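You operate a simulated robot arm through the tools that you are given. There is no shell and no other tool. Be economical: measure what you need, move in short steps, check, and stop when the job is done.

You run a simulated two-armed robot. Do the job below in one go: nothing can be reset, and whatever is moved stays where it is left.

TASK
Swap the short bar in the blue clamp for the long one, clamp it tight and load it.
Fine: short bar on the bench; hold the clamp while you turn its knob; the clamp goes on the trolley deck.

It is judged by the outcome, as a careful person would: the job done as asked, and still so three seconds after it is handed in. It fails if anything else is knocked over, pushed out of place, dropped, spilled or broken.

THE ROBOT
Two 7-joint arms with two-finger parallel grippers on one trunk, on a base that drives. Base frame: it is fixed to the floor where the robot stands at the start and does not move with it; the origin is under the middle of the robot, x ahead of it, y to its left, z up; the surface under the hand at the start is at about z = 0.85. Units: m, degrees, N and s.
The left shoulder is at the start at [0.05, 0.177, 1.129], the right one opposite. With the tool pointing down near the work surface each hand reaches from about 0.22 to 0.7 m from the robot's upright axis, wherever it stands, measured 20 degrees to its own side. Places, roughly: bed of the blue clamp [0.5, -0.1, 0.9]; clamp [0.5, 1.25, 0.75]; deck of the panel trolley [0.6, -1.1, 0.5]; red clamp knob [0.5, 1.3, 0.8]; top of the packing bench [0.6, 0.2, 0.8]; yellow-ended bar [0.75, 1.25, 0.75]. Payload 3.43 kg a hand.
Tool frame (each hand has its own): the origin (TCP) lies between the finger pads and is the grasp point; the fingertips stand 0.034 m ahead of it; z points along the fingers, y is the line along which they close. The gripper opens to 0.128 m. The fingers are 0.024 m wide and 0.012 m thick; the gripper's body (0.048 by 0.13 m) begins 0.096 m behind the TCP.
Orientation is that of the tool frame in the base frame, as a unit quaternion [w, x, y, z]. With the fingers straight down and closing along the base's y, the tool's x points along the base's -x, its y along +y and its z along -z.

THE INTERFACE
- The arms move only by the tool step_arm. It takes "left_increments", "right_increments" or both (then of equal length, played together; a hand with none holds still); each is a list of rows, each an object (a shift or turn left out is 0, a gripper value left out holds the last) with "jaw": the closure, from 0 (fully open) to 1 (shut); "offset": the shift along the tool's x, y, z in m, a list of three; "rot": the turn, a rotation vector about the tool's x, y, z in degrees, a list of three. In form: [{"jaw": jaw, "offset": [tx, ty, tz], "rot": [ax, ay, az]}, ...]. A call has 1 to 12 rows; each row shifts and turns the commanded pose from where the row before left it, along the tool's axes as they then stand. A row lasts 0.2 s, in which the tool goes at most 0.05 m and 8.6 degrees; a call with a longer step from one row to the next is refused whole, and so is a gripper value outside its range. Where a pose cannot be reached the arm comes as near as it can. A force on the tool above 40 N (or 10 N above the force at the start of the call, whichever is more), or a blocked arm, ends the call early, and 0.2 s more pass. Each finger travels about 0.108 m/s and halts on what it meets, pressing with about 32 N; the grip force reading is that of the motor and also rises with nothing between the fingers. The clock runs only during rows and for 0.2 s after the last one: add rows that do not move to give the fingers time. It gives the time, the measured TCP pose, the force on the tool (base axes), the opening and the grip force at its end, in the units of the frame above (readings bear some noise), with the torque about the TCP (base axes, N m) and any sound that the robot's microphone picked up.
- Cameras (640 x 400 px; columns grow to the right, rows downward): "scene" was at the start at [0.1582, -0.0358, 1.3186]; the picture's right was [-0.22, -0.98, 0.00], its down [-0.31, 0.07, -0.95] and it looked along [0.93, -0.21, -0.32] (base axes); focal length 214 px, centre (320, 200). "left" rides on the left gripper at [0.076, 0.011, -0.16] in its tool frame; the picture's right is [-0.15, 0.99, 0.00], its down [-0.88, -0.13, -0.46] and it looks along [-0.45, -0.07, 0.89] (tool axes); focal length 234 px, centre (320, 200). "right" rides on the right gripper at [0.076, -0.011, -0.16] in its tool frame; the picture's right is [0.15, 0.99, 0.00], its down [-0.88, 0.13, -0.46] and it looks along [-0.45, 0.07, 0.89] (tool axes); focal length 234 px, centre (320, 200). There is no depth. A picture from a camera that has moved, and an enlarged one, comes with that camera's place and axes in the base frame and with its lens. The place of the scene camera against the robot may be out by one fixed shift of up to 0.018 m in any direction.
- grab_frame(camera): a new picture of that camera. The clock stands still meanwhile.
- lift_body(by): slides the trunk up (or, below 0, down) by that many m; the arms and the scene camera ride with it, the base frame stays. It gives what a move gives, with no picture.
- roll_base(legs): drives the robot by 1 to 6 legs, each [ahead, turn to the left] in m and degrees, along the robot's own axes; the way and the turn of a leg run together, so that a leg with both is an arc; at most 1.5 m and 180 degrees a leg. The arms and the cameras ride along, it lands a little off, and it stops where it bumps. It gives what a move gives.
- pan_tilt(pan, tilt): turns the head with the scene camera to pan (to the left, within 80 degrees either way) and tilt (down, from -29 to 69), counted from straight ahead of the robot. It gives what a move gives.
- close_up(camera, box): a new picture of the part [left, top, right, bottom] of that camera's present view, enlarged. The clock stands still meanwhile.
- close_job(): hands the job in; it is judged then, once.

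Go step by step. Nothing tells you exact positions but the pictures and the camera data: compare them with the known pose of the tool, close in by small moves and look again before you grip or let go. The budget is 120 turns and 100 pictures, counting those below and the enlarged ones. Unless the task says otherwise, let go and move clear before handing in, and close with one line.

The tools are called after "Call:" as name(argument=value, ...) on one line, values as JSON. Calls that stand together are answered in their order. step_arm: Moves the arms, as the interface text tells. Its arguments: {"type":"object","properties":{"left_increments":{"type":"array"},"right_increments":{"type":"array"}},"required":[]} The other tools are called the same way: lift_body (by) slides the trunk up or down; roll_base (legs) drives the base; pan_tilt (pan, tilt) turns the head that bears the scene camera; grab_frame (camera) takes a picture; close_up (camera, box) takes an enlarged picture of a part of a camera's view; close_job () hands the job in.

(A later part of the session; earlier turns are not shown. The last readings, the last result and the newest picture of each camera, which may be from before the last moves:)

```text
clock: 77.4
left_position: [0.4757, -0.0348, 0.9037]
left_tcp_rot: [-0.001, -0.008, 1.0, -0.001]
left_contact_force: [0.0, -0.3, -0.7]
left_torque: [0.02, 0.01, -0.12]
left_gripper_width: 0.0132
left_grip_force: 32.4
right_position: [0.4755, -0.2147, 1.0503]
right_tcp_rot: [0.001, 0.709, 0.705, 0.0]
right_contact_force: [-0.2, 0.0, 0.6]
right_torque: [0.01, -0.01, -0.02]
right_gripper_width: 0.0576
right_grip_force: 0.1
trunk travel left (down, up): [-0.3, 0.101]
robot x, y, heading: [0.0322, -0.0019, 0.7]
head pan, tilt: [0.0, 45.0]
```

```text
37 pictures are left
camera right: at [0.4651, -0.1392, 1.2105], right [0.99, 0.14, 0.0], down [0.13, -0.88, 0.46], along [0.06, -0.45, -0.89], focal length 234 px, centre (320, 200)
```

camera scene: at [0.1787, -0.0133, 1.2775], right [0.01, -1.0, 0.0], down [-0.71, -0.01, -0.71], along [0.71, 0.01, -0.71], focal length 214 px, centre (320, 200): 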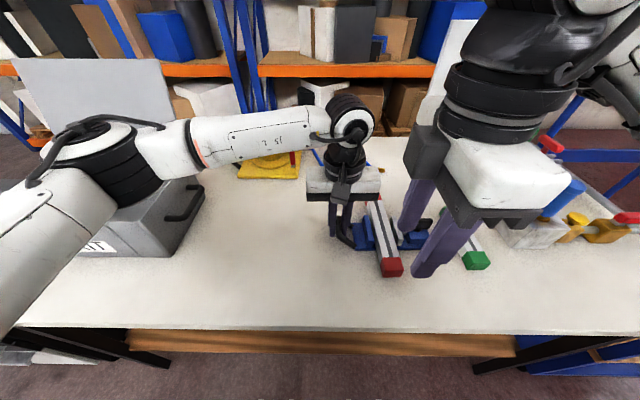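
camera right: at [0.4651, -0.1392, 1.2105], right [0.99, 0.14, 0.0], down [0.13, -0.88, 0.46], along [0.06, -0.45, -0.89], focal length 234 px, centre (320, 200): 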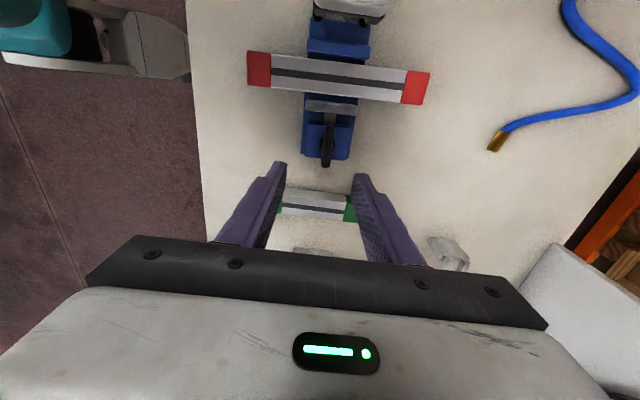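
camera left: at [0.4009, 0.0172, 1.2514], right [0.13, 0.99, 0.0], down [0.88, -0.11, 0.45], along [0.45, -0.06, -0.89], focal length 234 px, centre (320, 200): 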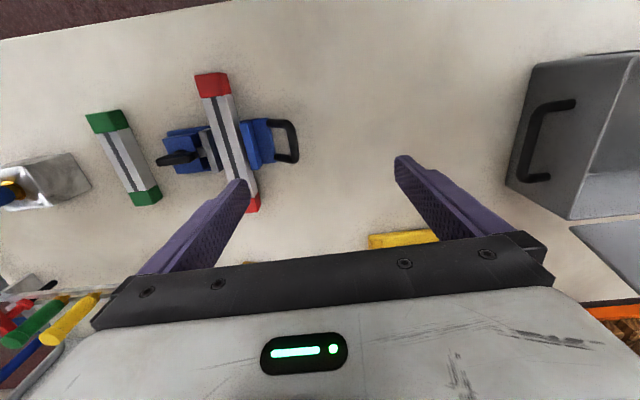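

The knob wing runs along y and is centred at about [0.481, -0.21]. I'll come down partway over it and check heights before gripping.

Call:
step_arm(right_increments=[{"offset": [0.003, 0.005, 0.04]}, {"offset": [0, 0, 0.04]}, {"offset": [0, 0, 0.03]}, {}])

Call:
close_up(camera="right", box=[220, 60, 420, 260])

Call:
close_up(camera="scene", box=[320, 170, 480, 290])

```text
clock: 78.4
left_position: [0.4776, -0.0347, 0.9034]
left_tcp_rot: [0.0, -0.008, 1.0, -0.001]
left_contact_force: [-0.6, 0.8, 0.0]
left_torque: [-0.02, 0.04, -0.12]
left_gripper_width: 0.0135
left_grip_force: 31.9
right_position: [0.4794, -0.2116, 0.941]
right_tcp_rot: [0.001, 0.708, 0.706, 0.0]
right_contact_force: [-0.1, -0.9, 0.9]
right_torque: [-0.04, -0.01, -0.04]
right_gripper_width: 0.0572
right_grip_force: 0.0
trunk travel left (down, up): [-0.3, 0.101]
robot x, y, heading: [0.0296, 0.0005, 0.9]
head pan, tilt: [0.0, 45.0]
```

```text
2.00 times, centred on (320, 160) of right
camera zoom: at [0.469, -0.1354, 1.1006], right [0.99, 0.14, 0.0], down [0.13, -0.88, 0.46], along [0.07, -0.45, -0.89], focal length 468 px, centre (320, 280)
```

zoom: 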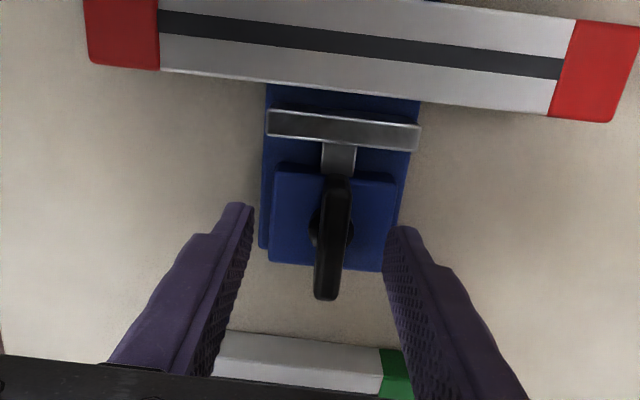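

```text
3.33 times, centred on (400, 230) of scene
camera zoom: at [0.1787, -0.0133, 1.2775], right [0.01, -1.0, 0.0], down [-0.71, -0.01, -0.71], along [0.71, 0.01, -0.71], focal length 715 px, centre (53, 100)
```

zoom: 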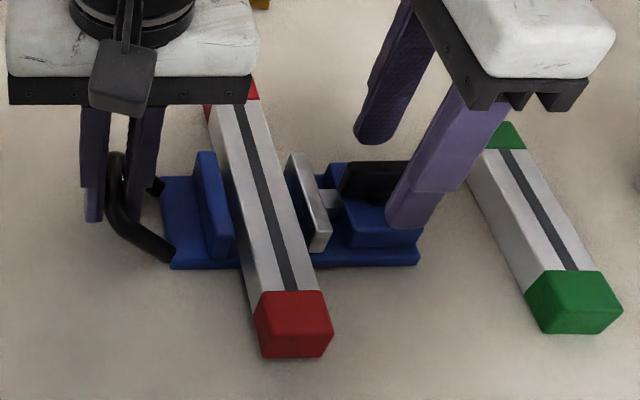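

The knob axis is at about [0.486, -0.2145]. I'll shift 6 mm, lower a bit, and grip the wing.

Call:
step_arm(right_increments=[{"offset": [-0.003, 0.006, 0]}, {"offset": [0, 0, 0.008]}, {"offset": [0, 0, 0.008]}, {"jaw": 1.0}, {}, {}, {}])

Call:
close_up(camera="right", box=[220, 60, 420, 260])

```text
clock: 80.0
left_position: [0.4765, -0.0331, 0.904]
left_tcp_rot: [-0.001, -0.008, 1.0, 0.0]
left_contact_force: [-1.4, 2.0, 1.3]
left_torque: [-0.03, -0.06, -0.24]
left_gripper_width: 0.0138
left_grip_force: 32.1
right_position: [0.4862, -0.2149, 0.9239]
right_tcp_rot: [0.0, 0.707, 0.707, 0.0]
right_contact_force: [2.1, -0.3, 0.4]
right_torque: [0.04, -0.06, -0.01]
right_gripper_width: 0.0117
right_grip_force: 32.1
trunk travel left (down, up): [-0.3, 0.101]
robot x, y, heading: [0.0276, 0.0001, 0.7]
head pan, tilt: [0.0, 45.0]
```

```text
2.00 times, centred on (320, 160) of right
camera zoom: at [0.4747, -0.1391, 1.083], right [0.99, 0.14, 0.0], down [0.13, -0.88, 0.46], along [0.06, -0.45, -0.89], focal length 468 px, centre (320, 280)
```

zoom: 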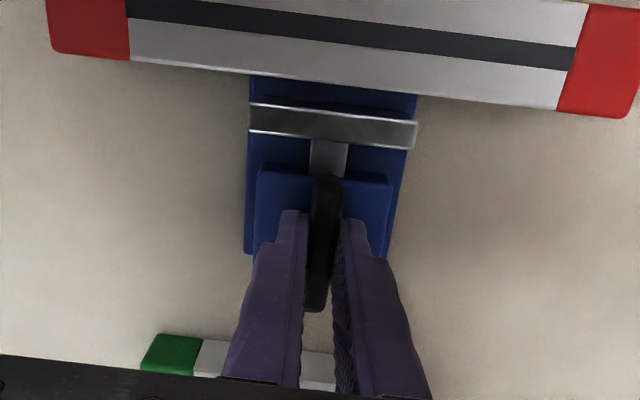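

The wing is gripped and the jaw gap to the bar is visible. I'll turn the knob clockwise about 30° and watch which way the jaw moves.

Call:
step_arm(right_increments=[{"rot": [0, 0, 5]}, {"rot": [0, 0, 7]}, {"rot": [0, 0, 8]}, {"rot": [0, 0, 8]}, {}])

Call:
close_up(camera="right", box=[220, 60, 420, 260])

```text
clock: 81.2
left_position: [0.4777, -0.0336, 0.9026]
left_tcp_rot: [-0.001, -0.009, 1.0, -0.003]
left_contact_force: [0.1, -2.7, 3.8]
left_torque: [-0.02, -0.27, -0.05]
left_gripper_width: 0.0134
left_grip_force: 32.2
right_position: [0.4869, -0.216, 0.9238]
right_tcp_rot: [0.0, 0.858, 0.513, -0.001]
right_contact_force: [-0.2, 2.7, -4.9]
right_torque: [-0.79, 0.21, 0.02]
right_gripper_width: 0.0114
right_grip_force: 32.1
trunk travel left (down, up): [-0.3, 0.101]
robot x, y, heading: [0.0291, -0.0001, 0.9]
head pan, tilt: [0.0, 45.0]
```

```text
2.00 times, centred on (320, 160) of right
camera zoom: at [0.5128, -0.1434, 1.0836], right [0.94, -0.34, 0.0], down [-0.3, -0.84, 0.46], along [-0.16, -0.43, -0.89], focal length 468 px, centre (320, 280)
```

zoom: 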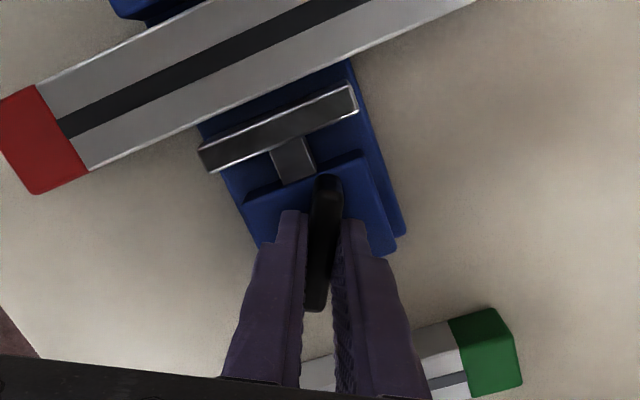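

The jaw moved slightly toward the bar, so clockwise tightens. I'll keep turning.

Call:
step_arm(right_increments=[{"rot": [0, 0, 8]}, {"rot": [0, 0, 8]}, {"rot": [0, 0, 8]}, {"rot": [0, 0, 8]}, {}])

Call:
close_up(camera="right", box=[220, 60, 420, 260])

```text
clock: 82.4
left_position: [0.4773, -0.0337, 0.903]
left_tcp_rot: [-0.002, -0.008, 1.0, -0.001]
left_contact_force: [0.0, -2.8, 1.9]
left_torque: [-0.01, -0.19, -0.04]
left_gripper_width: 0.0134
left_grip_force: 31.7
right_position: [0.4856, -0.2152, 0.9242]
right_tcp_rot: [0.0, 0.967, 0.256, 0.001]
right_contact_force: [-0.2, 2.5, -2.4]
right_torque: [-0.4, 0.15, 0.0]
right_gripper_width: 0.0111
right_grip_force: 32.2
trunk travel left (down, up): [-0.3, 0.101]
robot x, y, heading: [0.0285, -0.0028, 0.8]
head pan, tilt: [0.0, 45.0]
```

```text
2.00 times, centred on (320, 160) of right
camera zoom: at [0.5467, -0.1678, 1.0841], right [0.62, -0.79, 0.0], down [-0.7, -0.55, 0.46], along [-0.36, -0.28, -0.89], focal length 468 px, centre (320, 280)
```

zoom: 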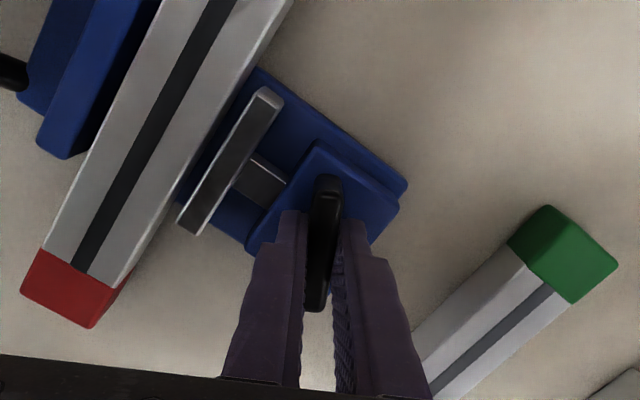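

The jaw is closing on the bar as I turn. Continuing clockwise.

Call:
step_arm(right_increments=[{"rot": [0, 0, 8]}, {"rot": [0, 0, 8]}, {"rot": [0, 0, 8]}, {}])

Call:
close_up(camera="right", box=[220, 60, 420, 260])

```text
clock: 83.4
left_position: [0.4777, -0.0348, 0.9031]
left_tcp_rot: [-0.002, -0.009, 1.0, -0.001]
left_contact_force: [1.4, -4.9, 0.3]
left_torque: [0.03, 0.68, 0.13]
left_gripper_width: 0.0134
left_grip_force: 31.8
right_position: [0.4875, -0.2151, 0.9239]
right_tcp_rot: [0.0, 0.999, 0.05, 0.0]
right_contact_force: [0.1, 4.6, -1.4]
right_torque: [-0.13, -0.75, 0.05]
right_gripper_width: 0.0116
right_grip_force: 32.1
trunk travel left (down, up): [-0.3, 0.101]
robot x, y, heading: [0.0294, -0.0007, 0.9]
head pan, tilt: [0.0, 45.0]
```

```text
2.00 times, centred on (320, 160) of right
camera zoom: at [0.5611, -0.1965, 1.0842], right [0.24, -0.97, 0.0], down [-0.86, -0.22, 0.46], along [-0.44, -0.11, -0.89], focal length 468 px, centre (320, 280)
```

zoom: 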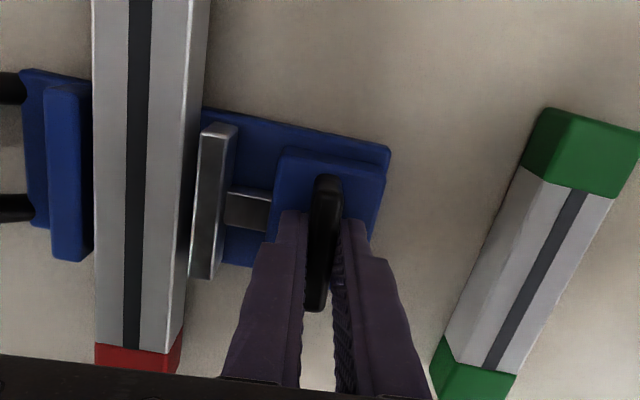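

The jaw has nearly reached the bar. Continuing until it resists.

Call:
step_arm(right_increments=[{"rot": [0, 0, 8]}, {"rot": [0, 0, 8]}, {"rot": [0, 0, 8]}, {}])

Call:
close_up(camera="right", box=[220, 60, 420, 260])

```text
clock: 84.4
left_position: [0.4773, -0.0338, 0.9026]
left_tcp_rot: [0.0, -0.009, 1.0, 0.0]
left_contact_force: [-0.3, -2.0, 1.1]
left_torque: [-0.06, 0.26, -0.02]
left_gripper_width: 0.0131
left_grip_force: 32.0
right_position: [0.4856, -0.2145, 0.9237]
right_tcp_rot: [0.0, 0.987, -0.16, -0.001]
right_contact_force: [0.0, 2.6, -0.5]
right_torque: [-0.19, -0.34, 0.0]
right_gripper_width: 0.0116
right_grip_force: 32.1
trunk travel left (down, up): [-0.3, 0.101]
robot x, y, heading: [0.0288, -0.0004, 0.9]
head pan, tilt: [0.0, 45.0]
```

```text
2.00 times, centred on (320, 160) of right
camera zoom: at [0.5623, -0.2282, 1.0834], right [-0.17, -0.98, 0.0], down [-0.88, 0.15, 0.46], along [-0.45, 0.08, -0.89], focal length 468 px, centre (320, 280)
```

zoom: 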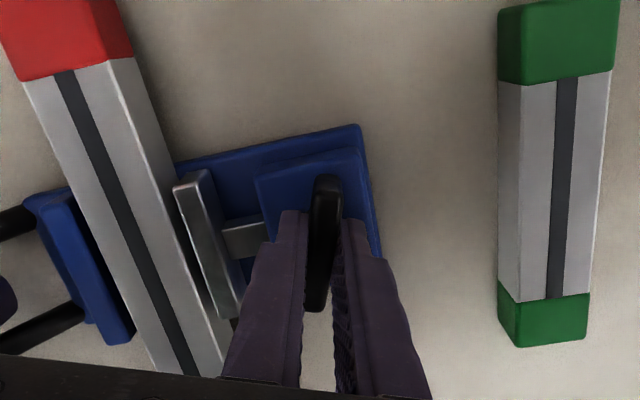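

Still turning freely with no resistance, so I continue.

Call:
step_arm(right_increments=[{"rot": [0, 0, 8]}, {"rot": [0, 0, 8]}, {"rot": [0, 0, 8]}, {"rot": [0, 0, 8]}, {}])

Call:
close_up(camera="right", box=[220, 60, 420, 260])

```text
clock: 85.6
left_position: [0.4767, -0.0348, 0.9039]
left_tcp_rot: [0.0, -0.009, 1.0, -0.001]
left_contact_force: [0.0, -2.9, 1.3]
left_torque: [-0.06, -0.12, -0.14]
left_gripper_width: 0.0134
left_grip_force: 32.4
right_position: [0.4863, -0.214, 0.9233]
right_tcp_rot: [0.0, 0.905, -0.425, -0.001]
right_contact_force: [0.0, 4.5, -1.2]
right_torque: [-0.21, -0.03, -0.02]
right_gripper_width: 0.0116
right_grip_force: 32.2
trunk travel left (down, up): [-0.3, 0.101]
robot x, y, heading: [0.034, -0.001, 0.9]
head pan, tilt: [0.0, 45.0]
```

```text
2.00 times, centred on (320, 160) of right
camera zoom: at [0.5431, -0.2664, 1.0835], right [-0.67, -0.74, 0.0], down [-0.66, 0.59, 0.46], along [-0.34, 0.3, -0.89], focal length 468 px, centre (320, 280)
```

zoom: 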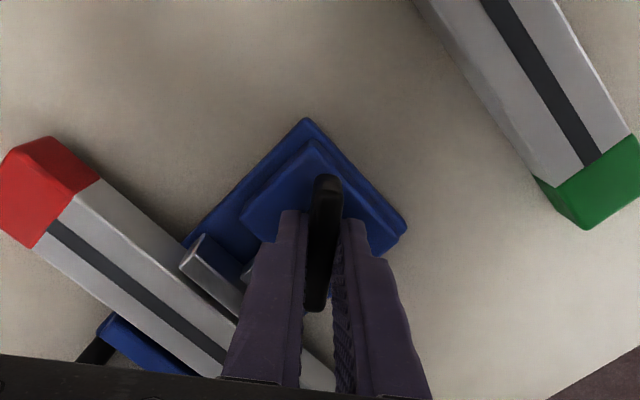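

Call:
step_arm(right_increments=[{"rot": [0, 0, 8]}, {"rot": [0, 0, 8]}, {"rot": [0, 0, 8]}, {"rot": [0, 0, 8]}, {}])

Call:
close_up(camera="scene", box=[320, 170, 480, 290])

```text
clock: 86.8
left_position: [0.4767, -0.0349, 0.9033]
left_tcp_rot: [-0.001, -0.009, 1.0, -0.001]
left_contact_force: [-0.7, -6.0, 3.9]
left_torque: [-0.05, -0.05, -0.19]
left_gripper_width: 0.0134
left_grip_force: 31.5
right_position: [0.4862, -0.2164, 0.9226]
right_tcp_rot: [0.0, 0.753, -0.658, 0.0]
right_contact_force: [0.9, 6.1, -4.7]
right_torque: [-0.59, -0.07, -0.03]
right_gripper_width: 0.0114
right_grip_force: 31.7
trunk travel left (down, up): [-0.3, 0.101]
robot x, y, heading: [0.0312, 0.0, 0.8]
head pan, tilt: [0.0, 45.0]
```

```text
3.33 times, centred on (400, 230) of scene
camera zoom: at [0.179, -0.0135, 1.2774], right [0.01, -1.0, 0.0], down [-0.71, -0.01, -0.71], along [0.71, 0.01, -0.71], focal length 715 px, centre (53, 100)
```

zoom: 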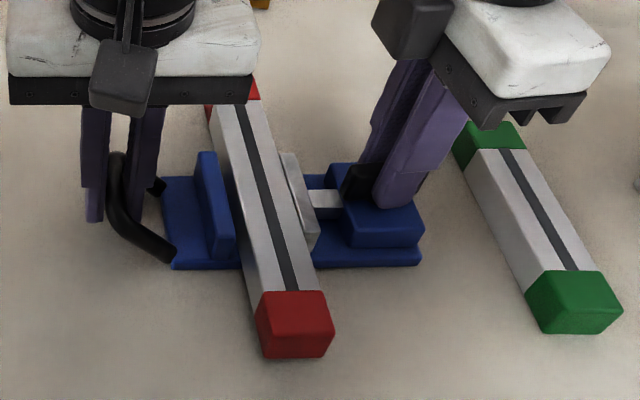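

The jaw has met the bar; now it must push the bar across to the fixed jaw. Continuing.

Call:
step_arm(right_increments=[{"rot": [0, 0, 8]}, {"rot": [0, 0, 8]}, {"rot": [0, 0, 8]}, {"rot": [0, 0, 8]}, {}])

```text
clock: 88.0
left_position: [0.4774, -0.0347, 0.9036]
left_tcp_rot: [-0.001, -0.009, 1.0, -0.001]
left_contact_force: [0.7, -7.5, 1.4]
left_torque: [-0.06, -0.22, 0.07]
left_gripper_width: 0.0135
left_grip_force: 32.0
right_position: [0.4869, -0.2153, 0.9246]
right_tcp_rot: [0.001, -0.542, 0.84, 0.0]
right_contact_force: [-0.5, 6.4, -0.1]
right_torque: [-0.02, 0.1, -0.01]
right_gripper_width: 0.0114
right_grip_force: 32.0
trunk travel left (down, up): [-0.3, 0.101]
robot x, y, heading: [0.0296, -0.0008, 0.8]
head pan, tilt: [0.0, 45.0]
```

Call:
step_arm(right_increments=[{"rot": [0, 0, 8]}, {"rot": [0, 0, 8]}, {"rot": [0, 0, 8]}, {}])

Call:
close_up(camera="scene", box=[320, 170, 480, 290])

```text
clock: 88.5
left_position: [0.4784, -0.0392, 0.9064]
left_tcp_rot: [0.004, -0.01, 1.0, -0.01]
left_contact_force: [5.8, -2.4, 0.0]
left_torque: [0.07, 0.03, 0.9]
left_gripper_width: 0.0157
left_grip_force: 31.9
right_position: [0.5043, -0.2226, 0.9202]
right_tcp_rot: [0.007, -0.481, 0.877, 0.01]
right_contact_force: [-5.9, -0.1, 9.5]
right_torque: [-0.81, 0.44, 0.05]
right_gripper_width: 0.0114
right_grip_force: 31.4
right hand out of reach, approached as far as the arm can: row 1, 2
trunk travel left (down, up): [-0.3, 0.101]
robot x, y, heading: [0.03, -0.0003, 0.7]
head pan, tilt: [0.0, 45.0]
stopped in row 2 (right hand): the force on the tool passed its limit at 42 N (the readings are from after the stop); the commanded pose is now the measured one
```

```text
3.33 times, centred on (400, 230) of scene
camera zoom: at [0.1782, -0.0129, 1.2777], right [0.01, -1.0, 0.0], down [-0.71, -0.01, -0.71], along [0.71, 0.01, -0.71], focal length 715 px, centre (53, 100)
```

zoom: 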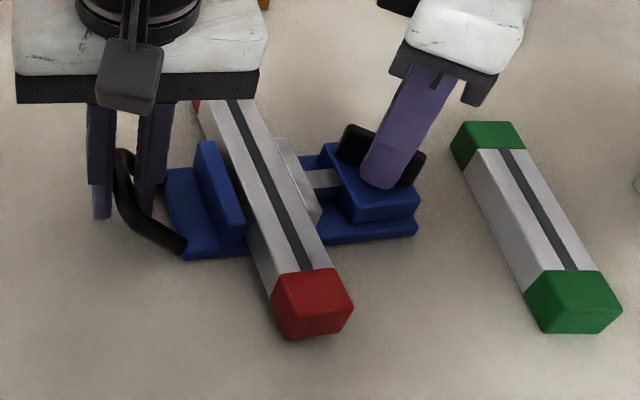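

The wrist hit its limit and twisted the clamp slightly, but nothing else moved. I'll release the knob, rise, and unwind to regrip half a turn back.

Call:
step_arm(right_increments=[{"jaw": 0.6}, {}, {"offset": [0, 0, -0.03]}, {"offset": [0, 0, -0.04]}, {"offset": [0, 0, -0.04]}, {}])

Call:
grab_frame(camera="right")

Call:
close_up(camera="scene", box=[320, 170, 480, 290])

```text
clock: 89.9
left_position: [0.477, -0.0396, 0.905]
left_tcp_rot: [0.001, -0.007, 1.0, -0.01]
left_contact_force: [0.6, -0.4, 0.7]
left_torque: [0.13, -0.08, -0.01]
left_gripper_width: 0.0136
left_grip_force: 32.1
right_position: [0.5157, -0.2344, 1.0256]
right_tcp_rot: [0.005, -0.481, 0.877, 0.011]
right_contact_force: [1.3, -0.3, 0.2]
right_torque: [0.03, 0.01, 0.0]
right_gripper_width: 0.0511
right_grip_force: 0.0
right hand out of reach, approached as far as the arm can: row 3, 4
trunk travel left (down, up): [-0.3, 0.101]
robot x, y, heading: [0.0273, -0.0007, 0.6]
head pan, tilt: [0.0, 45.0]
```

```text
26 pictures are left
camera right: at [0.4836, -0.3077, 1.1846], right [-0.91, 0.41, 0.01], down [0.36, 0.8, 0.48], along [0.19, 0.44, -0.88], focal length 234 px, centre (320, 200)
```

right: 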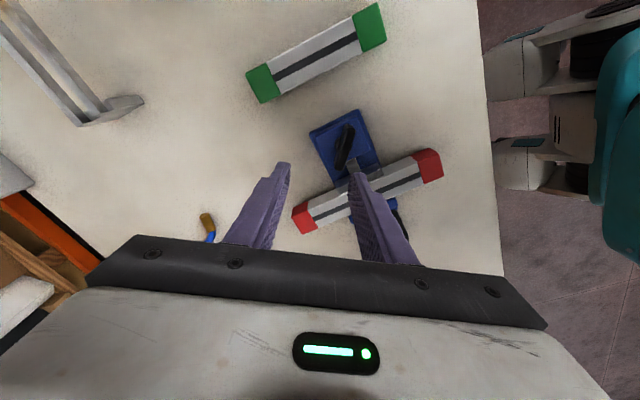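

```text
3.33 times, centred on (400, 230) of scene
camera zoom: at [0.1792, -0.0132, 1.2773], right [0.01, -1.0, 0.0], down [-0.71, -0.01, -0.71], along [0.71, 0.01, -0.71], focal length 715 px, centre (53, 100)
```

zoom: 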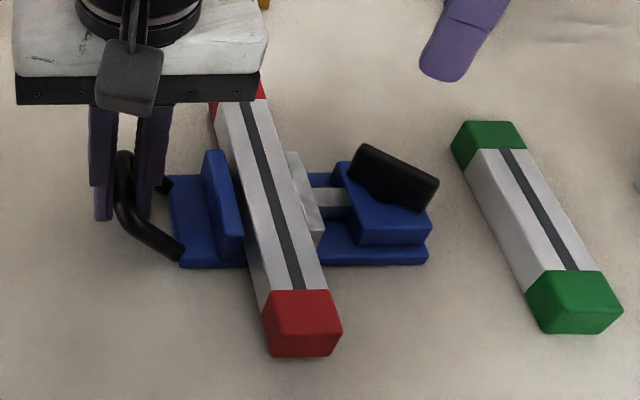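

The clamp settled back straight. I'll unwind the wrist by about 175° to regrip the wing.

Call:
step_arm(right_increments=[{"rot": [0, 0, -8.4]}, {"rot": [0, 0, -8.4]}, {"rot": [0, 0, -8.4]}, {"rot": [0, 0, -8.4]}, {"rot": [0, 0, -8.4]}, {"rot": [0, 0, -8.4]}, {"rot": [0, 0, -8.4]}, {"rot": [0, 0, -8.4]}, {"rot": [0, 0, -8.4]}, {"rot": [0, 0, -8.4]}, {"rot": [0, 0, -8.4]}, {"rot": [0, 0, -8.4]}])

Call:
step_arm(right_increments=[{"rot": [0, 0, -8.4]}, {"rot": [0, 0, -8.4]}, {"rot": [0, 0, -8.4]}, {"rot": [0, 0, -8.4]}, {"rot": [0, 0, -8.4]}, {"rot": [0, 0, -8.4]}, {"rot": [0, 0, -8.4]}, {"rot": [0, 0, -8.4]}, {"rot": [0, 0, -6]}, {}])

```text
clock: 92.5
left_position: [0.4776, -0.0398, 0.9037]
left_tcp_rot: [0.002, -0.008, 1.0, -0.011]
left_contact_force: [0.0, 1.4, 0.5]
left_torque: [-0.01, 0.03, 0.04]
left_gripper_width: 0.0136
left_grip_force: 32.3
right_position: [0.5142, -0.2335, 1.0262]
right_tcp_rot: [-0.011, 0.982, -0.187, -0.001]
right_contact_force: [0.6, 0.2, -0.4]
right_torque: [-0.02, 0.0, -0.01]
right_gripper_width: 0.0514
right_grip_force: 0.0
trunk travel left (down, up): [-0.3, 0.101]
robot x, y, heading: [0.0323, 0.0005, 0.8]
head pan, tilt: [0.0, 45.0]
```

```text
clock: 94.7
left_position: [0.4781, -0.0407, 0.9045]
left_tcp_rot: [0.003, -0.01, 1.0, -0.01]
left_contact_force: [0.0, 0.7, -0.5]
left_torque: [0.02, 0.0, 0.02]
left_gripper_width: 0.0138
left_grip_force: 32.1
right_position: [0.5138, -0.2349, 1.0259]
right_tcp_rot: [-0.01, 0.901, 0.435, 0.006]
right_contact_force: [0.4, 0.4, -0.2]
right_torque: [-0.02, 0.01, -0.02]
right_gripper_width: 0.0514
right_grip_force: 0.0
trunk travel left (down, up): [-0.3, 0.101]
robot x, y, heading: [0.0281, -0.0013, 0.7]
head pan, tilt: [0.0, 45.0]
```

Call:
step_arm(right_increments=[{"rot": [-0.8, -1.0, 0]}, {}])

Call:
grab_frame(camera="right")

```text
clock: 95.3
left_position: [0.4773, -0.0407, 0.9033]
left_tcp_rot: [0.002, -0.008, 1.0, -0.011]
left_contact_force: [0.7, 1.5, -0.7]
left_torque: [-0.03, 0.01, 0.03]
left_gripper_width: 0.0134
left_grip_force: 31.4
right_position: [0.5154, -0.2342, 1.026]
right_tcp_rot: [0.0, 0.901, 0.433, 0.0]
right_contact_force: [-0.2, -0.4, 0.0]
right_torque: [-0.01, -0.01, -0.03]
right_gripper_width: 0.0513
right_grip_force: 0.0
trunk travel left (down, up): [-0.3, 0.101]
robot x, y, heading: [0.0314, -0.0022, 0.8]
head pan, tilt: [0.0, 45.0]
```

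```text
24 pictures are left
camera right: at [0.5531, -0.1685, 1.1857], right [0.86, -0.5, 0.0], down [-0.45, -0.77, 0.45], along [-0.23, -0.39, -0.89], focal length 234 px, centre (320, 200)
```

right: 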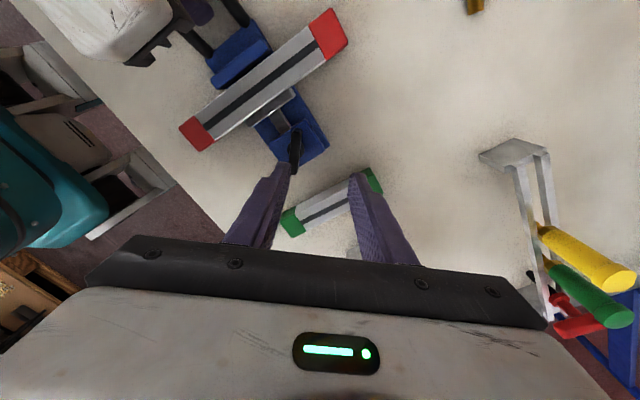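

The knob is now at about [0.490, -0.215] with its wing in line with the fingers. Moving over and partway down.

Call:
step_arm(right_increments=[{"offset": [-0.0013, -0.0315, 0]}, {"offset": [0, 0, 0.04]}, {"offset": [0, 0, 0.04]}, {}])

Call:
close_up(camera="right", box=[220, 60, 420, 260])

```text
clock: 96.3
left_position: [0.478, -0.041, 0.9048]
left_tcp_rot: [0.002, -0.009, 1.0, -0.01]
left_contact_force: [1.5, 1.5, 0.7]
left_torque: [0.01, 0.0, 0.05]
left_gripper_width: 0.0135
left_grip_force: 32.2
right_position: [0.4888, -0.2139, 0.9434]
right_tcp_rot: [0.0, 0.901, 0.434, 0.0]
right_contact_force: [-0.5, -0.3, 0.5]
right_torque: [-0.01, -0.02, -0.05]
right_gripper_width: 0.0514
right_grip_force: 0.0
trunk travel left (down, up): [-0.3, 0.101]
robot x, y, heading: [0.0255, 0.0003, 0.7]
head pan, tilt: [0.0, 45.0]
```

```text
2.00 times, centred on (320, 160) of right
camera zoom: at [0.5275, -0.1481, 1.1034], right [0.86, -0.5, 0.0], down [-0.45, -0.77, 0.45], along [-0.23, -0.39, -0.89], focal length 468 px, centre (320, 280)
```

zoom: 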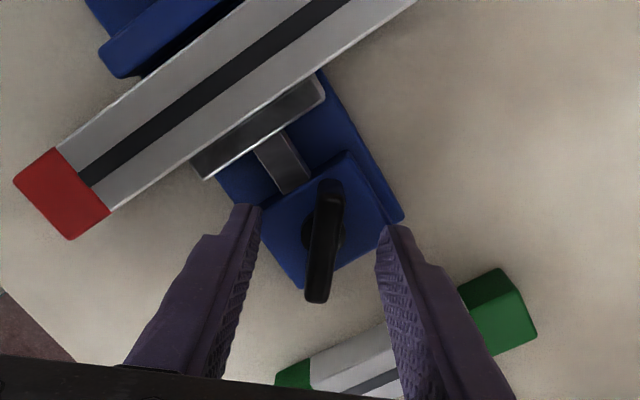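

Aligned; lowering the last 2 cm and gripping again, then turning on.

Call:
step_arm(right_increments=[{"offset": [-0.004, 0.0027, 0.01]}, {"offset": [0, 0, 0.009]}, {"jaw": 1.0}, {}, {}, {}, {"rot": [0, 0, 8]}, {"rot": [0, 0, 8]}, {"rot": [0, 0, 8]}, {}])

Call:
step_arm(right_increments=[{"rot": [0, 0, 8]}, {"rot": [0, 0, 8]}, {"rot": [0, 0, 8]}, {"rot": [0, 0, 8]}, {}])

Call:
close_up(camera="right", box=[220, 60, 420, 260])

```text
clock: 98.5
left_position: [0.4778, -0.0414, 0.9055]
left_tcp_rot: [0.002, -0.007, 1.0, -0.009]
left_contact_force: [-1.8, -1.1, 0.0]
left_torque: [-0.08, -0.47, -0.21]
left_gripper_width: 0.013
left_grip_force: 32.0
right_position: [0.4905, -0.2206, 0.9255]
right_tcp_rot: [0.0, 0.972, 0.236, 0.0]
right_contact_force: [1.2, 1.3, -1.7]
right_torque: [-0.25, 0.41, -0.01]
right_gripper_width: 0.0113
right_grip_force: 32.8
trunk travel left (down, up): [-0.3, 0.101]
robot x, y, heading: [0.0304, 0.0018, 0.6]
head pan, tilt: [0.0, 45.0]
```

```text
clock: 99.7
left_position: [0.4781, -0.0389, 0.9045]
left_tcp_rot: [0.001, -0.008, 1.0, -0.008]
left_contact_force: [-1.3, 5.7, -0.3]
left_torque: [0.03, -0.04, -0.11]
left_gripper_width: 0.0136
left_grip_force: 32.3
right_position: [0.4898, -0.22, 0.9285]
right_tcp_rot: [0.0, 0.999, -0.041, 0.001]
right_contact_force: [0.0, -6.3, -1.9]
right_torque: [-0.56, -0.03, -0.02]
right_gripper_width: 0.0113
right_grip_force: 32.2
trunk travel left (down, up): [-0.3, 0.101]
robot x, y, heading: [0.0327, -0.0012, 0.8]
head pan, tilt: [0.0, 45.0]
```

```text
2.00 times, centred on (320, 160) of right
camera zoom: at [0.5664, -0.2156, 1.0877], right [0.06, -1.0, 0.0], down [-0.89, -0.06, 0.45], along [-0.45, -0.03, -0.89], focal length 468 px, centre (320, 280)
```

zoom: 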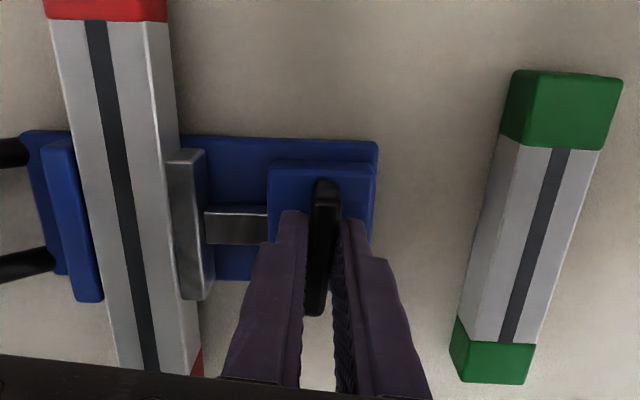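

The moving jaw presses the bar, which is now very near the fixed jaw. Continuing in smaller batches and watching for resistance.

Call:
step_arm(right_increments=[{"rot": [0, 0, 8]}, {"rot": [0, 0, 8]}, {"rot": [0, 0, 8]}, {}])

Call:
step_arm(right_increments=[{"rot": [0, 0, 8]}, {"rot": [0, 0, 8]}, {"rot": [0, 0, 8]}, {}])

Call:
close_up(camera="scene", box=[320, 170, 480, 290])

```text
clock: 100.7
left_position: [0.4783, -0.039, 0.9042]
left_tcp_rot: [0.002, -0.008, 1.0, -0.009]
left_contact_force: [-0.1, 15.4, -0.2]
left_torque: [0.17, 0.01, -0.07]
left_gripper_width: 0.0133
left_grip_force: 31.8
right_position: [0.4902, -0.2217, 0.9271]
right_tcp_rot: [0.0, 0.968, -0.249, 0.001]
right_contact_force: [2.0, -14.9, 0.0]
right_torque: [-0.5, 0.0, 0.06]
right_gripper_width: 0.0115
right_grip_force: 31.2
trunk travel left (down, up): [-0.3, 0.101]
robot x, y, heading: [0.0317, -0.0008, 0.8]
head pan, tilt: [0.0, 45.0]
```

```text
clock: 101.7
left_position: [0.4776, -0.0386, 0.9043]
left_tcp_rot: [0.002, -0.009, 1.0, -0.007]
left_contact_force: [-0.4, 21.9, -0.1]
left_torque: [0.16, -0.11, 0.04]
left_gripper_width: 0.0131
left_grip_force: 31.7
right_position: [0.4884, -0.2212, 0.9263]
right_tcp_rot: [0.002, 0.896, -0.444, 0.001]
right_contact_force: [0.2, -20.4, 0.3]
right_torque: [-0.45, 0.06, 0.03]
right_gripper_width: 0.0113
right_grip_force: 32.0
trunk travel left (down, up): [-0.3, 0.101]
robot x, y, heading: [0.0287, 0.0008, 0.9]
head pan, tilt: [0.0, 45.0]
```

```text
3.33 times, centred on (400, 230) of scene
camera zoom: at [0.179, -0.0135, 1.2774], right [0.01, -1.0, 0.0], down [-0.71, -0.01, -0.71], along [0.71, 0.01, -0.71], focal length 715 px, centre (53, 100)
```

zoom: 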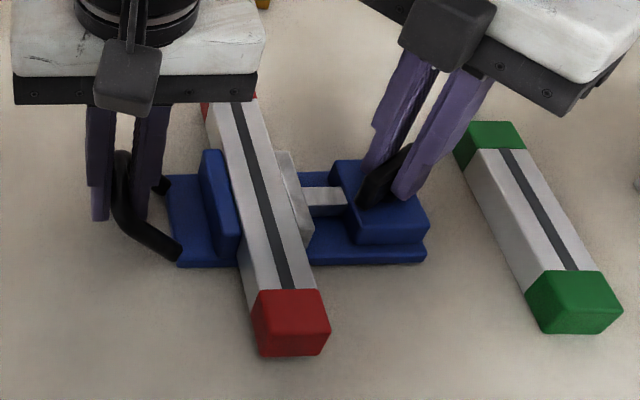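

The bar is almost against the fixed jaw. The two hands are squeezing the clamp lengthwise (about 20 N), so I'll ease the right hand 3 mm away and keep turning.

Call:
step_arm(right_increments=[{"offset": [0.0024, 0.0018, 0]}, {"rot": [0, 0, 8]}, {"rot": [0, 0, 8]}, {}])

Call:
step_arm(right_increments=[{"rot": [0, 0, 8]}, {"rot": [0, 0, 8]}, {}])

Call:
close_up(camera="scene", box=[340, 190, 440, 270])

```text
clock: 102.7
left_position: [0.4779, -0.0402, 0.9046]
left_tcp_rot: [0.001, -0.008, 1.0, -0.009]
left_contact_force: [1.7, 16.2, 1.2]
left_torque: [0.13, 0.15, 0.21]
left_gripper_width: 0.0135
left_grip_force: 31.6
right_position: [0.4893, -0.224, 0.9272]
right_tcp_rot: [0.001, 0.826, -0.564, 0.001]
right_contact_force: [-1.0, -15.6, -2.6]
right_torque: [-0.91, -0.17, 0.13]
right_gripper_width: 0.0114
right_grip_force: 31.8
trunk travel left (down, up): [-0.3, 0.101]
robot x, y, heading: [0.0286, -0.0013, 1.0]
head pan, tilt: [0.0, 45.0]
```

```text
clock: 103.5
left_position: [0.4775, -0.04, 0.906]
left_tcp_rot: [0.002, -0.008, 1.0, -0.009]
left_contact_force: [2.5, 15.8, -1.0]
left_torque: [0.09, 0.0, 0.41]
left_gripper_width: 0.0135
left_grip_force: 31.9
right_position: [0.4908, -0.2232, 0.9273]
right_tcp_rot: [0.001, 0.739, -0.674, 0.0]
right_contact_force: [-3.1, -15.3, -0.5]
right_torque: [-0.55, 0.03, 0.24]
right_gripper_width: 0.0114
right_grip_force: 32.3
trunk travel left (down, up): [-0.3, 0.101]
robot x, y, heading: [0.0293, 0.0013, 0.7]
head pan, tilt: [0.0, 45.0]
```

```text
5.00 times, centred on (390, 230) of scene
camera zoom: at [0.1791, -0.0135, 1.2774], right [0.01, -1.0, 0.0], down [-0.71, -0.01, -0.71], along [0.71, 0.01, -0.71], focal length 1072 px, centre (-30, 50)
```

zoom: 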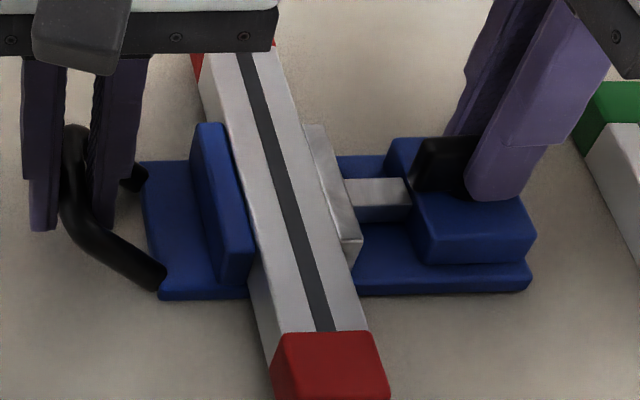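

Resistance about the vertical axis is building (0.24 N m), so the bar is against both jaws now. A bit more to make it tight.

Call:
step_arm(right_increments=[{"rot": [0, 0, 6]}, {"rot": [0, 0, 6]}, {}])

Call:
step_arm(right_increments=[{"rot": [0, 0, 6]}, {"rot": [0, 0, 6]}, {}])

```text
clock: 104.3
left_position: [0.4768, -0.04, 0.9043]
left_tcp_rot: [0.002, -0.009, 1.0, -0.009]
left_contact_force: [6.3, 12.3, 0.1]
left_torque: [0.14, -0.02, 0.32]
left_gripper_width: 0.0133
left_grip_force: 32.2
right_position: [0.49, -0.2221, 0.9267]
right_tcp_rot: [0.0, -0.665, 0.747, 0.0]
right_contact_force: [-5.5, -13.4, 0.0]
right_torque: [-0.09, 0.17, 0.95]
right_gripper_width: 0.0148
right_grip_force: 32.3
trunk travel left (down, up): [-0.3, 0.101]
robot x, y, heading: [0.0285, 0.0002, 0.8]
head pan, tilt: [0.0, 45.0]
```

```text
clock: 105.1
left_position: [0.4783, -0.0394, 0.9043]
left_tcp_rot: [0.002, -0.009, 1.0, -0.011]
left_contact_force: [9.4, 5.8, -0.1]
left_torque: [0.05, -0.05, 0.46]
left_gripper_width: 0.0133
left_grip_force: 32.7
right_position: [0.4896, -0.2223, 0.9272]
right_tcp_rot: [0.0, -0.585, 0.811, 0.002]
right_contact_force: [-10.2, -6.5, 0.5]
right_torque: [0.28, 0.27, 1.28]
right_gripper_width: 0.0207
right_grip_force: 32.1
trunk travel left (down, up): [-0.3, 0.101]
robot x, y, heading: [0.0302, -0.0018, 1.0]
head pan, tilt: [0.0, 45.0]
```

The torque has risen to about 1.3 N m and the wing now forces the fingers apart, so the knob has stopped and the clamp is tight. I'll release the knob, rise, and check.

Call:
step_arm(right_increments=[{"rot": [0, 0, -7]}, {"jaw": 0.55}, {}, {}, {"offset": [0, 0, -0.03]}, {"offset": [0, 0, -0.04]}, {"offset": [0, 0, -0.04]}, {}])

Call:
close_up(camera="scene", box=[330, 180, 450, 280])

```text
clock: 106.9
left_position: [0.4765, -0.0409, 0.9051]
left_tcp_rot: [0.003, -0.009, 1.0, -0.01]
left_contact_force: [-0.8, 0.6, -0.4]
left_torque: [0.01, -0.01, -0.15]
left_gripper_width: 0.0136
left_grip_force: 31.6
right_position: [0.4904, -0.2245, 1.0341]
right_tcp_rot: [0.002, -0.632, 0.775, 0.001]
right_contact_force: [-0.6, -0.3, -0.5]
right_torque: [0.01, -0.03, -0.01]
right_gripper_width: 0.0574
right_grip_force: 0.0
trunk travel left (down, up): [-0.3, 0.101]
robot x, y, heading: [0.0275, 0.0018, 0.8]
head pan, tilt: [0.0, 45.0]
```

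```text
4.00 times, centred on (390, 230) of scene
camera zoom: at [0.1787, -0.0133, 1.2775], right [0.01, -1.0, 0.0], down [-0.71, -0.01, -0.71], along [0.71, 0.01, -0.71], focal length 858 px, centre (40, 80)
```

zoom: 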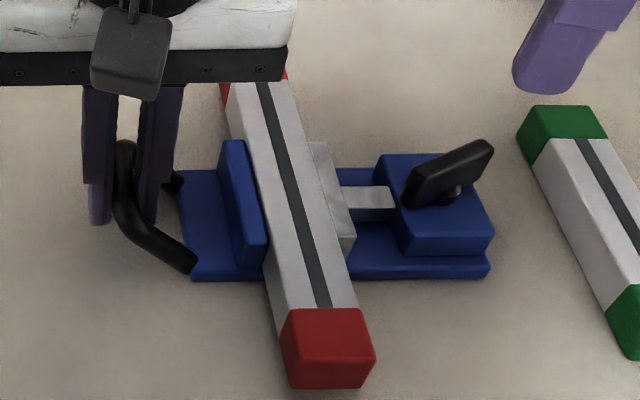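

The bar is clamped square between both jaws. Now I'll release the handle with the left hand and park it, while the right wrist unwinds for a straddle grip over the jaws.

Call:
step_arm(left_increments=[{"jaw": 0.7}, {"jaw": 0.7}, {"offset": [0, 0, -0.03]}, {"offset": [0, 0, -0.045]}, {"offset": [0, 0, -0.045]}, {"offset": [0, 0.01, -0.045]}, {"offset": [0, 0.04, -0.02]}, {"offset": [0, 0.04, -0.02]}, {"offset": [0, 0.04, -0.02]}, {"offset": [0.01, 0.04, -0.02]}, {"offset": [0.01, 0.04, -0.02]}, {"offset": [0.01, 0.04, -0.02]}], right_increments=[{}, {}, {"rot": [0, 0, -8.5]}, {"rot": [0, 0, -8.5]}, {"rot": [0, 0, -8.5]}, {"rot": [0, 0, -8.5]}, {"rot": [0, 0, -8.5]}, {"rot": [0, 0, -8.5]}, {"rot": [0, 0, -8.5]}, {"rot": [0, 0, -8.5]}, {"rot": [0, 0, -8.5]}, {"rot": [0, 0, -8.5]}])

Call:
step_arm(right_increments=[{"rot": [0, 0, -8.5]}, {"rot": [0, 0, -8.5]}, {"rot": [0, 0, -8.5]}, {"rot": [0, 0, -8.5]}, {"rot": [0, 0, -8.5]}, {"rot": [0, 0, -8.5]}, {"rot": [0, 0, -8.5]}, {"rot": [0, 0, -8.5]}, {"rot": [0, 0, -8.5]}, {"rot": [0, 0, -8.5]}, {"rot": [0, 0, -8.5]}, {"rot": [0, 0, -8.5]}])

Call:
step_arm(right_increments=[{"rot": [0, 0, -8.5]}, {"rot": [0, 0, -8.5]}, {"rot": [0, 0, -8.5]}, {"rot": [0, 0, -8.5]}, {"rot": [0, 0, -8.5]}, {"rot": [0, 0, -8.5]}, {"rot": [0, 0, -8.5]}, {"rot": [0, 0, -8.5]}, {"rot": [0, 0, -8.5]}, {"rot": [0, 0, -8.5]}, {"rot": [0, 0, -8.5]}, {}])

```text
clock: 109.5
left_position: [0.4456, 0.2187, 1.1857]
left_tcp_rot: [0.002, -0.008, 1.0, -0.012]
left_contact_force: [0.7, 0.8, 0.4]
left_torque: [-0.03, -0.01, -0.02]
left_gripper_width: 0.0385
left_grip_force: 0.1
right_position: [0.49, -0.2225, 1.0379]
right_tcp_rot: [-0.001, 0.99, -0.143, 0.002]
right_contact_force: [0.5, 0.3, 0.1]
right_torque: [-0.03, -0.02, 0.01]
right_gripper_width: 0.058
right_grip_force: 0.2
trunk travel left (down, up): [-0.3, 0.101]
robot x, y, heading: [0.0289, 0.0004, 0.9]
head pan, tilt: [0.0, 45.0]
```

```text
clock: 112.1
left_position: [0.4473, 0.2174, 1.1856]
left_tcp_rot: [0.002, -0.009, 1.0, -0.01]
left_contact_force: [0.6, 0.0, -1.2]
left_torque: [0.01, -0.03, 0.04]
left_gripper_width: 0.0381
left_grip_force: 0.0
right_position: [0.4896, -0.2236, 1.0368]
right_tcp_rot: [0.001, 0.734, 0.679, 0.001]
right_contact_force: [-0.5, -0.4, -1.0]
right_torque: [-0.01, 0.01, 0.04]
right_gripper_width: 0.058
right_grip_force: 0.1
trunk travel left (down, up): [-0.3, 0.101]
robot x, y, heading: [0.0299, 0.0043, 1.0]
head pan, tilt: [0.0, 45.0]
```

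```text
clock: 114.7
left_position: [0.4457, 0.218, 1.1855]
left_tcp_rot: [0.001, -0.009, 1.0, -0.011]
left_contact_force: [0.5, -0.5, 0.6]
left_torque: [0.0, 0.02, -0.02]
left_gripper_width: 0.0386
left_grip_force: 0.0
right_position: [0.4901, -0.223, 1.0368]
right_tcp_rot: [0.002, 0.008, 1.0, 0.0]
right_contact_force: [-0.5, 0.1, 0.1]
right_torque: [-0.01, 0.03, -0.01]
right_gripper_width: 0.0573
right_grip_force: 0.0
trunk travel left (down, up): [-0.3, 0.101]
robot x, y, heading: [0.0297, 0.0029, 0.8]
head pan, tilt: [0.0, 45.0]
```

Call:
step_arm(right_increments=[{"rot": [0, 0, -0.9], "offset": [0.02, 0.035, -0.01], "jaw": 0.3}, {"offset": [0.02, 0.035, -0.01]}, {"offset": [0.02, 0, 0]}, {}])

Call:
close_up(camera="right", box=[230, 90, 430, 240])

Call:
pan_tilt(pan=-75, tilt=35)

Call:
grab_frame(camera="scene")

```text
clock: 115.7
left_position: [0.4477, 0.2186, 1.1859]
left_tcp_rot: [0.001, -0.01, 1.0, -0.01]
left_contact_force: [-0.9, -0.3, 0.6]
left_torque: [-0.03, 0.01, 0.02]
left_gripper_width: 0.0382
left_grip_force: 0.0
right_position: [0.4296, -0.153, 1.0581]
right_tcp_rot: [0.0, 0.0, 1.0, 0.001]
right_contact_force: [0.5, -0.2, -0.2]
right_torque: [0.0, 0.02, -0.02]
right_gripper_width: 0.0896
right_grip_force: 0.0
trunk travel left (down, up): [-0.3, 0.101]
robot x, y, heading: [0.0264, -0.0029, 0.7]
head pan, tilt: [0.0, 45.0]
```

```text
2.67 times, centred on (330, 165) of right
camera zoom: at [0.3539, -0.1641, 1.2182], right [-0.14, 0.99, 0.0], down [0.88, 0.13, 0.46], along [0.45, 0.07, -0.89], focal length 624 px, centre (293, 293)
```

zoom: 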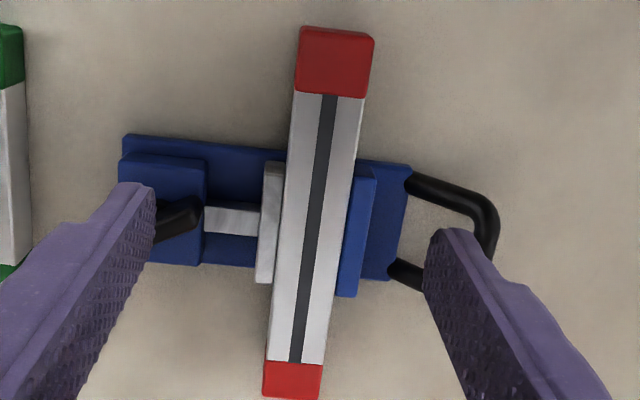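

```text
clock: 117.1
left_position: [0.4461, 0.2186, 1.1856]
left_tcp_rot: [0.002, -0.01, 1.0, -0.011]
left_contact_force: [-0.3, -0.4, 0.0]
left_torque: [-0.02, 0.01, 0.01]
left_gripper_width: 0.0382
left_grip_force: 0.1
right_position: [0.4301, -0.1539, 1.0588]
right_tcp_rot: [0.001, 0.002, 1.0, 0.001]
right_contact_force: [0.8, 0.4, -0.8]
right_torque: [0.02, 0.0, 0.01]
right_gripper_width: 0.0895
right_grip_force: 0.0
trunk travel left (down, up): [-0.3, 0.101]
robot x, y, heading: [0.0311, -0.0017, 0.8]
head pan, tilt: [-75.0, 35.0]
```

```text
17 pictures are left
camera scene: at [0.1213, -0.0992, 1.2923], right [-0.96, -0.27, 0.0], down [-0.16, 0.55, -0.82], along [0.22, -0.79, -0.57], focal length 214 px, centre (320, 200)
```

scene: 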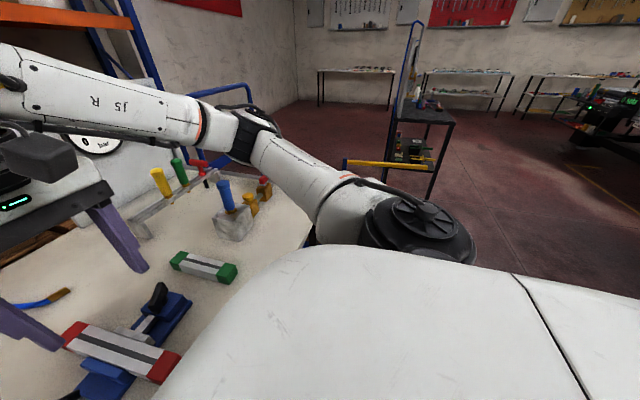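

The bar is firmly between the jaws, whose outer faces span about 60 mm around y = -0.1325. I'll straddle both jaws with the right hand on the near side of the screw neck (x ≈ 0.456) and grip.

Call:
step_arm(right_increments=[{"offset": [-0.026, 0.0205, 0.02], "jaw": 0.42}, {"offset": [0, 0, 0.04]}, {"offset": [0, 0, 0.035]}, {}])

Call:
close_up(camera="right", box=[220, 100, 420, 260])

```text
clock: 118.1
left_position: [0.4468, 0.2169, 1.1857]
left_tcp_rot: [0.001, -0.009, 1.0, -0.011]
left_contact_force: [0.5, 0.4, 0.0]
left_torque: [0.01, -0.03, 0.05]
left_gripper_width: 0.0384
left_grip_force: 0.1
right_position: [0.4531, -0.1329, 0.9622]
right_tcp_rot: [0.001, 0.001, 1.0, 0.001]
right_contact_force: [-0.3, 0.0, -0.2]
right_torque: [-0.02, 0.01, 0.02]
right_gripper_width: 0.0739
right_grip_force: 0.1
trunk travel left (down, up): [-0.3, 0.101]
robot x, y, heading: [0.0293, 0.0004, 0.8]
head pan, tilt: [-75.0, 35.0]
```

```text
2.50 times, centred on (320, 180) of right
camera zoom: at [0.3765, -0.1431, 1.1211], right [-0.14, 0.99, 0.0], down [0.88, 0.13, 0.46], along [0.45, 0.07, -0.89], focal length 585 px, centre (320, 250)
```

zoom: 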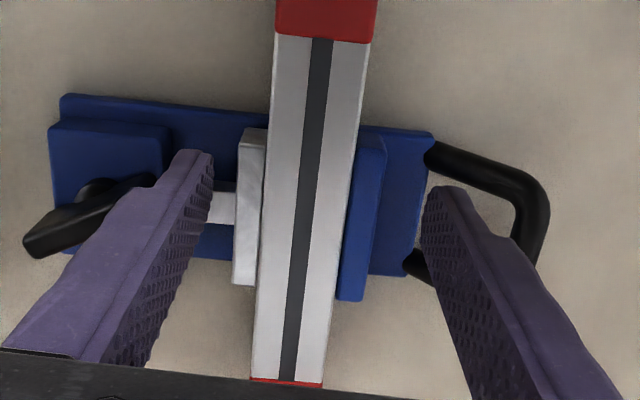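

Clear of the neck, the wing and the handle. Shifting 4 mm forward, lowering, and gripping both jaws.

Call:
step_arm(right_increments=[{"offset": [-0.004, 0.001, 0.03]}, {"offset": [0, 0, 0.02]}, {"offset": [0, 0, 0.008]}, {"jaw": 1.0}, {}, {}])

Call:
step_arm(right_increments=[{"offset": [0, 0, -0.008]}, {"offset": [0, 0, -0.012]}, {}, {}])

Call:
close_up(camera="right", box=[170, 80, 470, 260])

```text
clock: 119.5
left_position: [0.4461, 0.2182, 1.1856]
left_tcp_rot: [0.002, -0.009, 1.0, -0.01]
left_contact_force: [0.0, -0.5, 0.1]
left_torque: [-0.03, 0.0, 0.0]
left_gripper_width: 0.0383
left_grip_force: 0.1
right_position: [0.4612, -0.1318, 0.906]
right_tcp_rot: [0.001, 0.002, 1.0, 0.001]
right_contact_force: [0.8, -1.4, 1.8]
right_torque: [-0.19, -0.1, 0.11]
right_gripper_width: 0.0613
right_grip_force: 32.0
trunk travel left (down, up): [-0.3, 0.101]
robot x, y, heading: [0.0253, -0.0008, 0.6]
head pan, tilt: [-75.0, 35.0]
```

```text
clock: 120.5
left_position: [0.4475, 0.218, 1.1851]
left_tcp_rot: [0.002, -0.009, 1.0, -0.011]
left_contact_force: [0.9, -0.6, -0.2]
left_torque: [-0.02, 0.03, 0.05]
left_gripper_width: 0.0383
left_grip_force: 0.1
right_position: [0.4601, -0.1291, 0.925]
right_tcp_rot: [0.001, 0.002, 1.0, 0.001]
right_contact_force: [-0.7, -0.2, -5.9]
right_torque: [0.15, 0.16, 0.02]
right_gripper_width: 0.0613
right_grip_force: 32.0
trunk travel left (down, up): [-0.3, 0.101]
robot x, y, heading: [0.0299, -0.0006, 0.8]
head pan, tilt: [-75.0, 35.0]
```

```text
2.13 times, centred on (320, 170) of right
camera zoom: at [0.3838, -0.1412, 1.0849], right [-0.14, 0.99, 0.0], down [0.88, 0.13, 0.46], along [0.45, 0.07, -0.89], focal length 500 px, centre (320, 264)
```

zoom: 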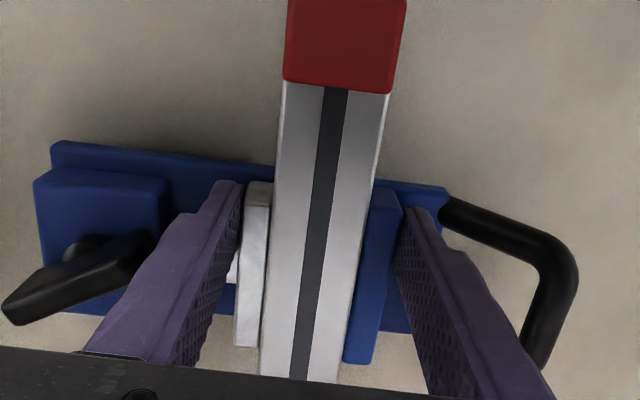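

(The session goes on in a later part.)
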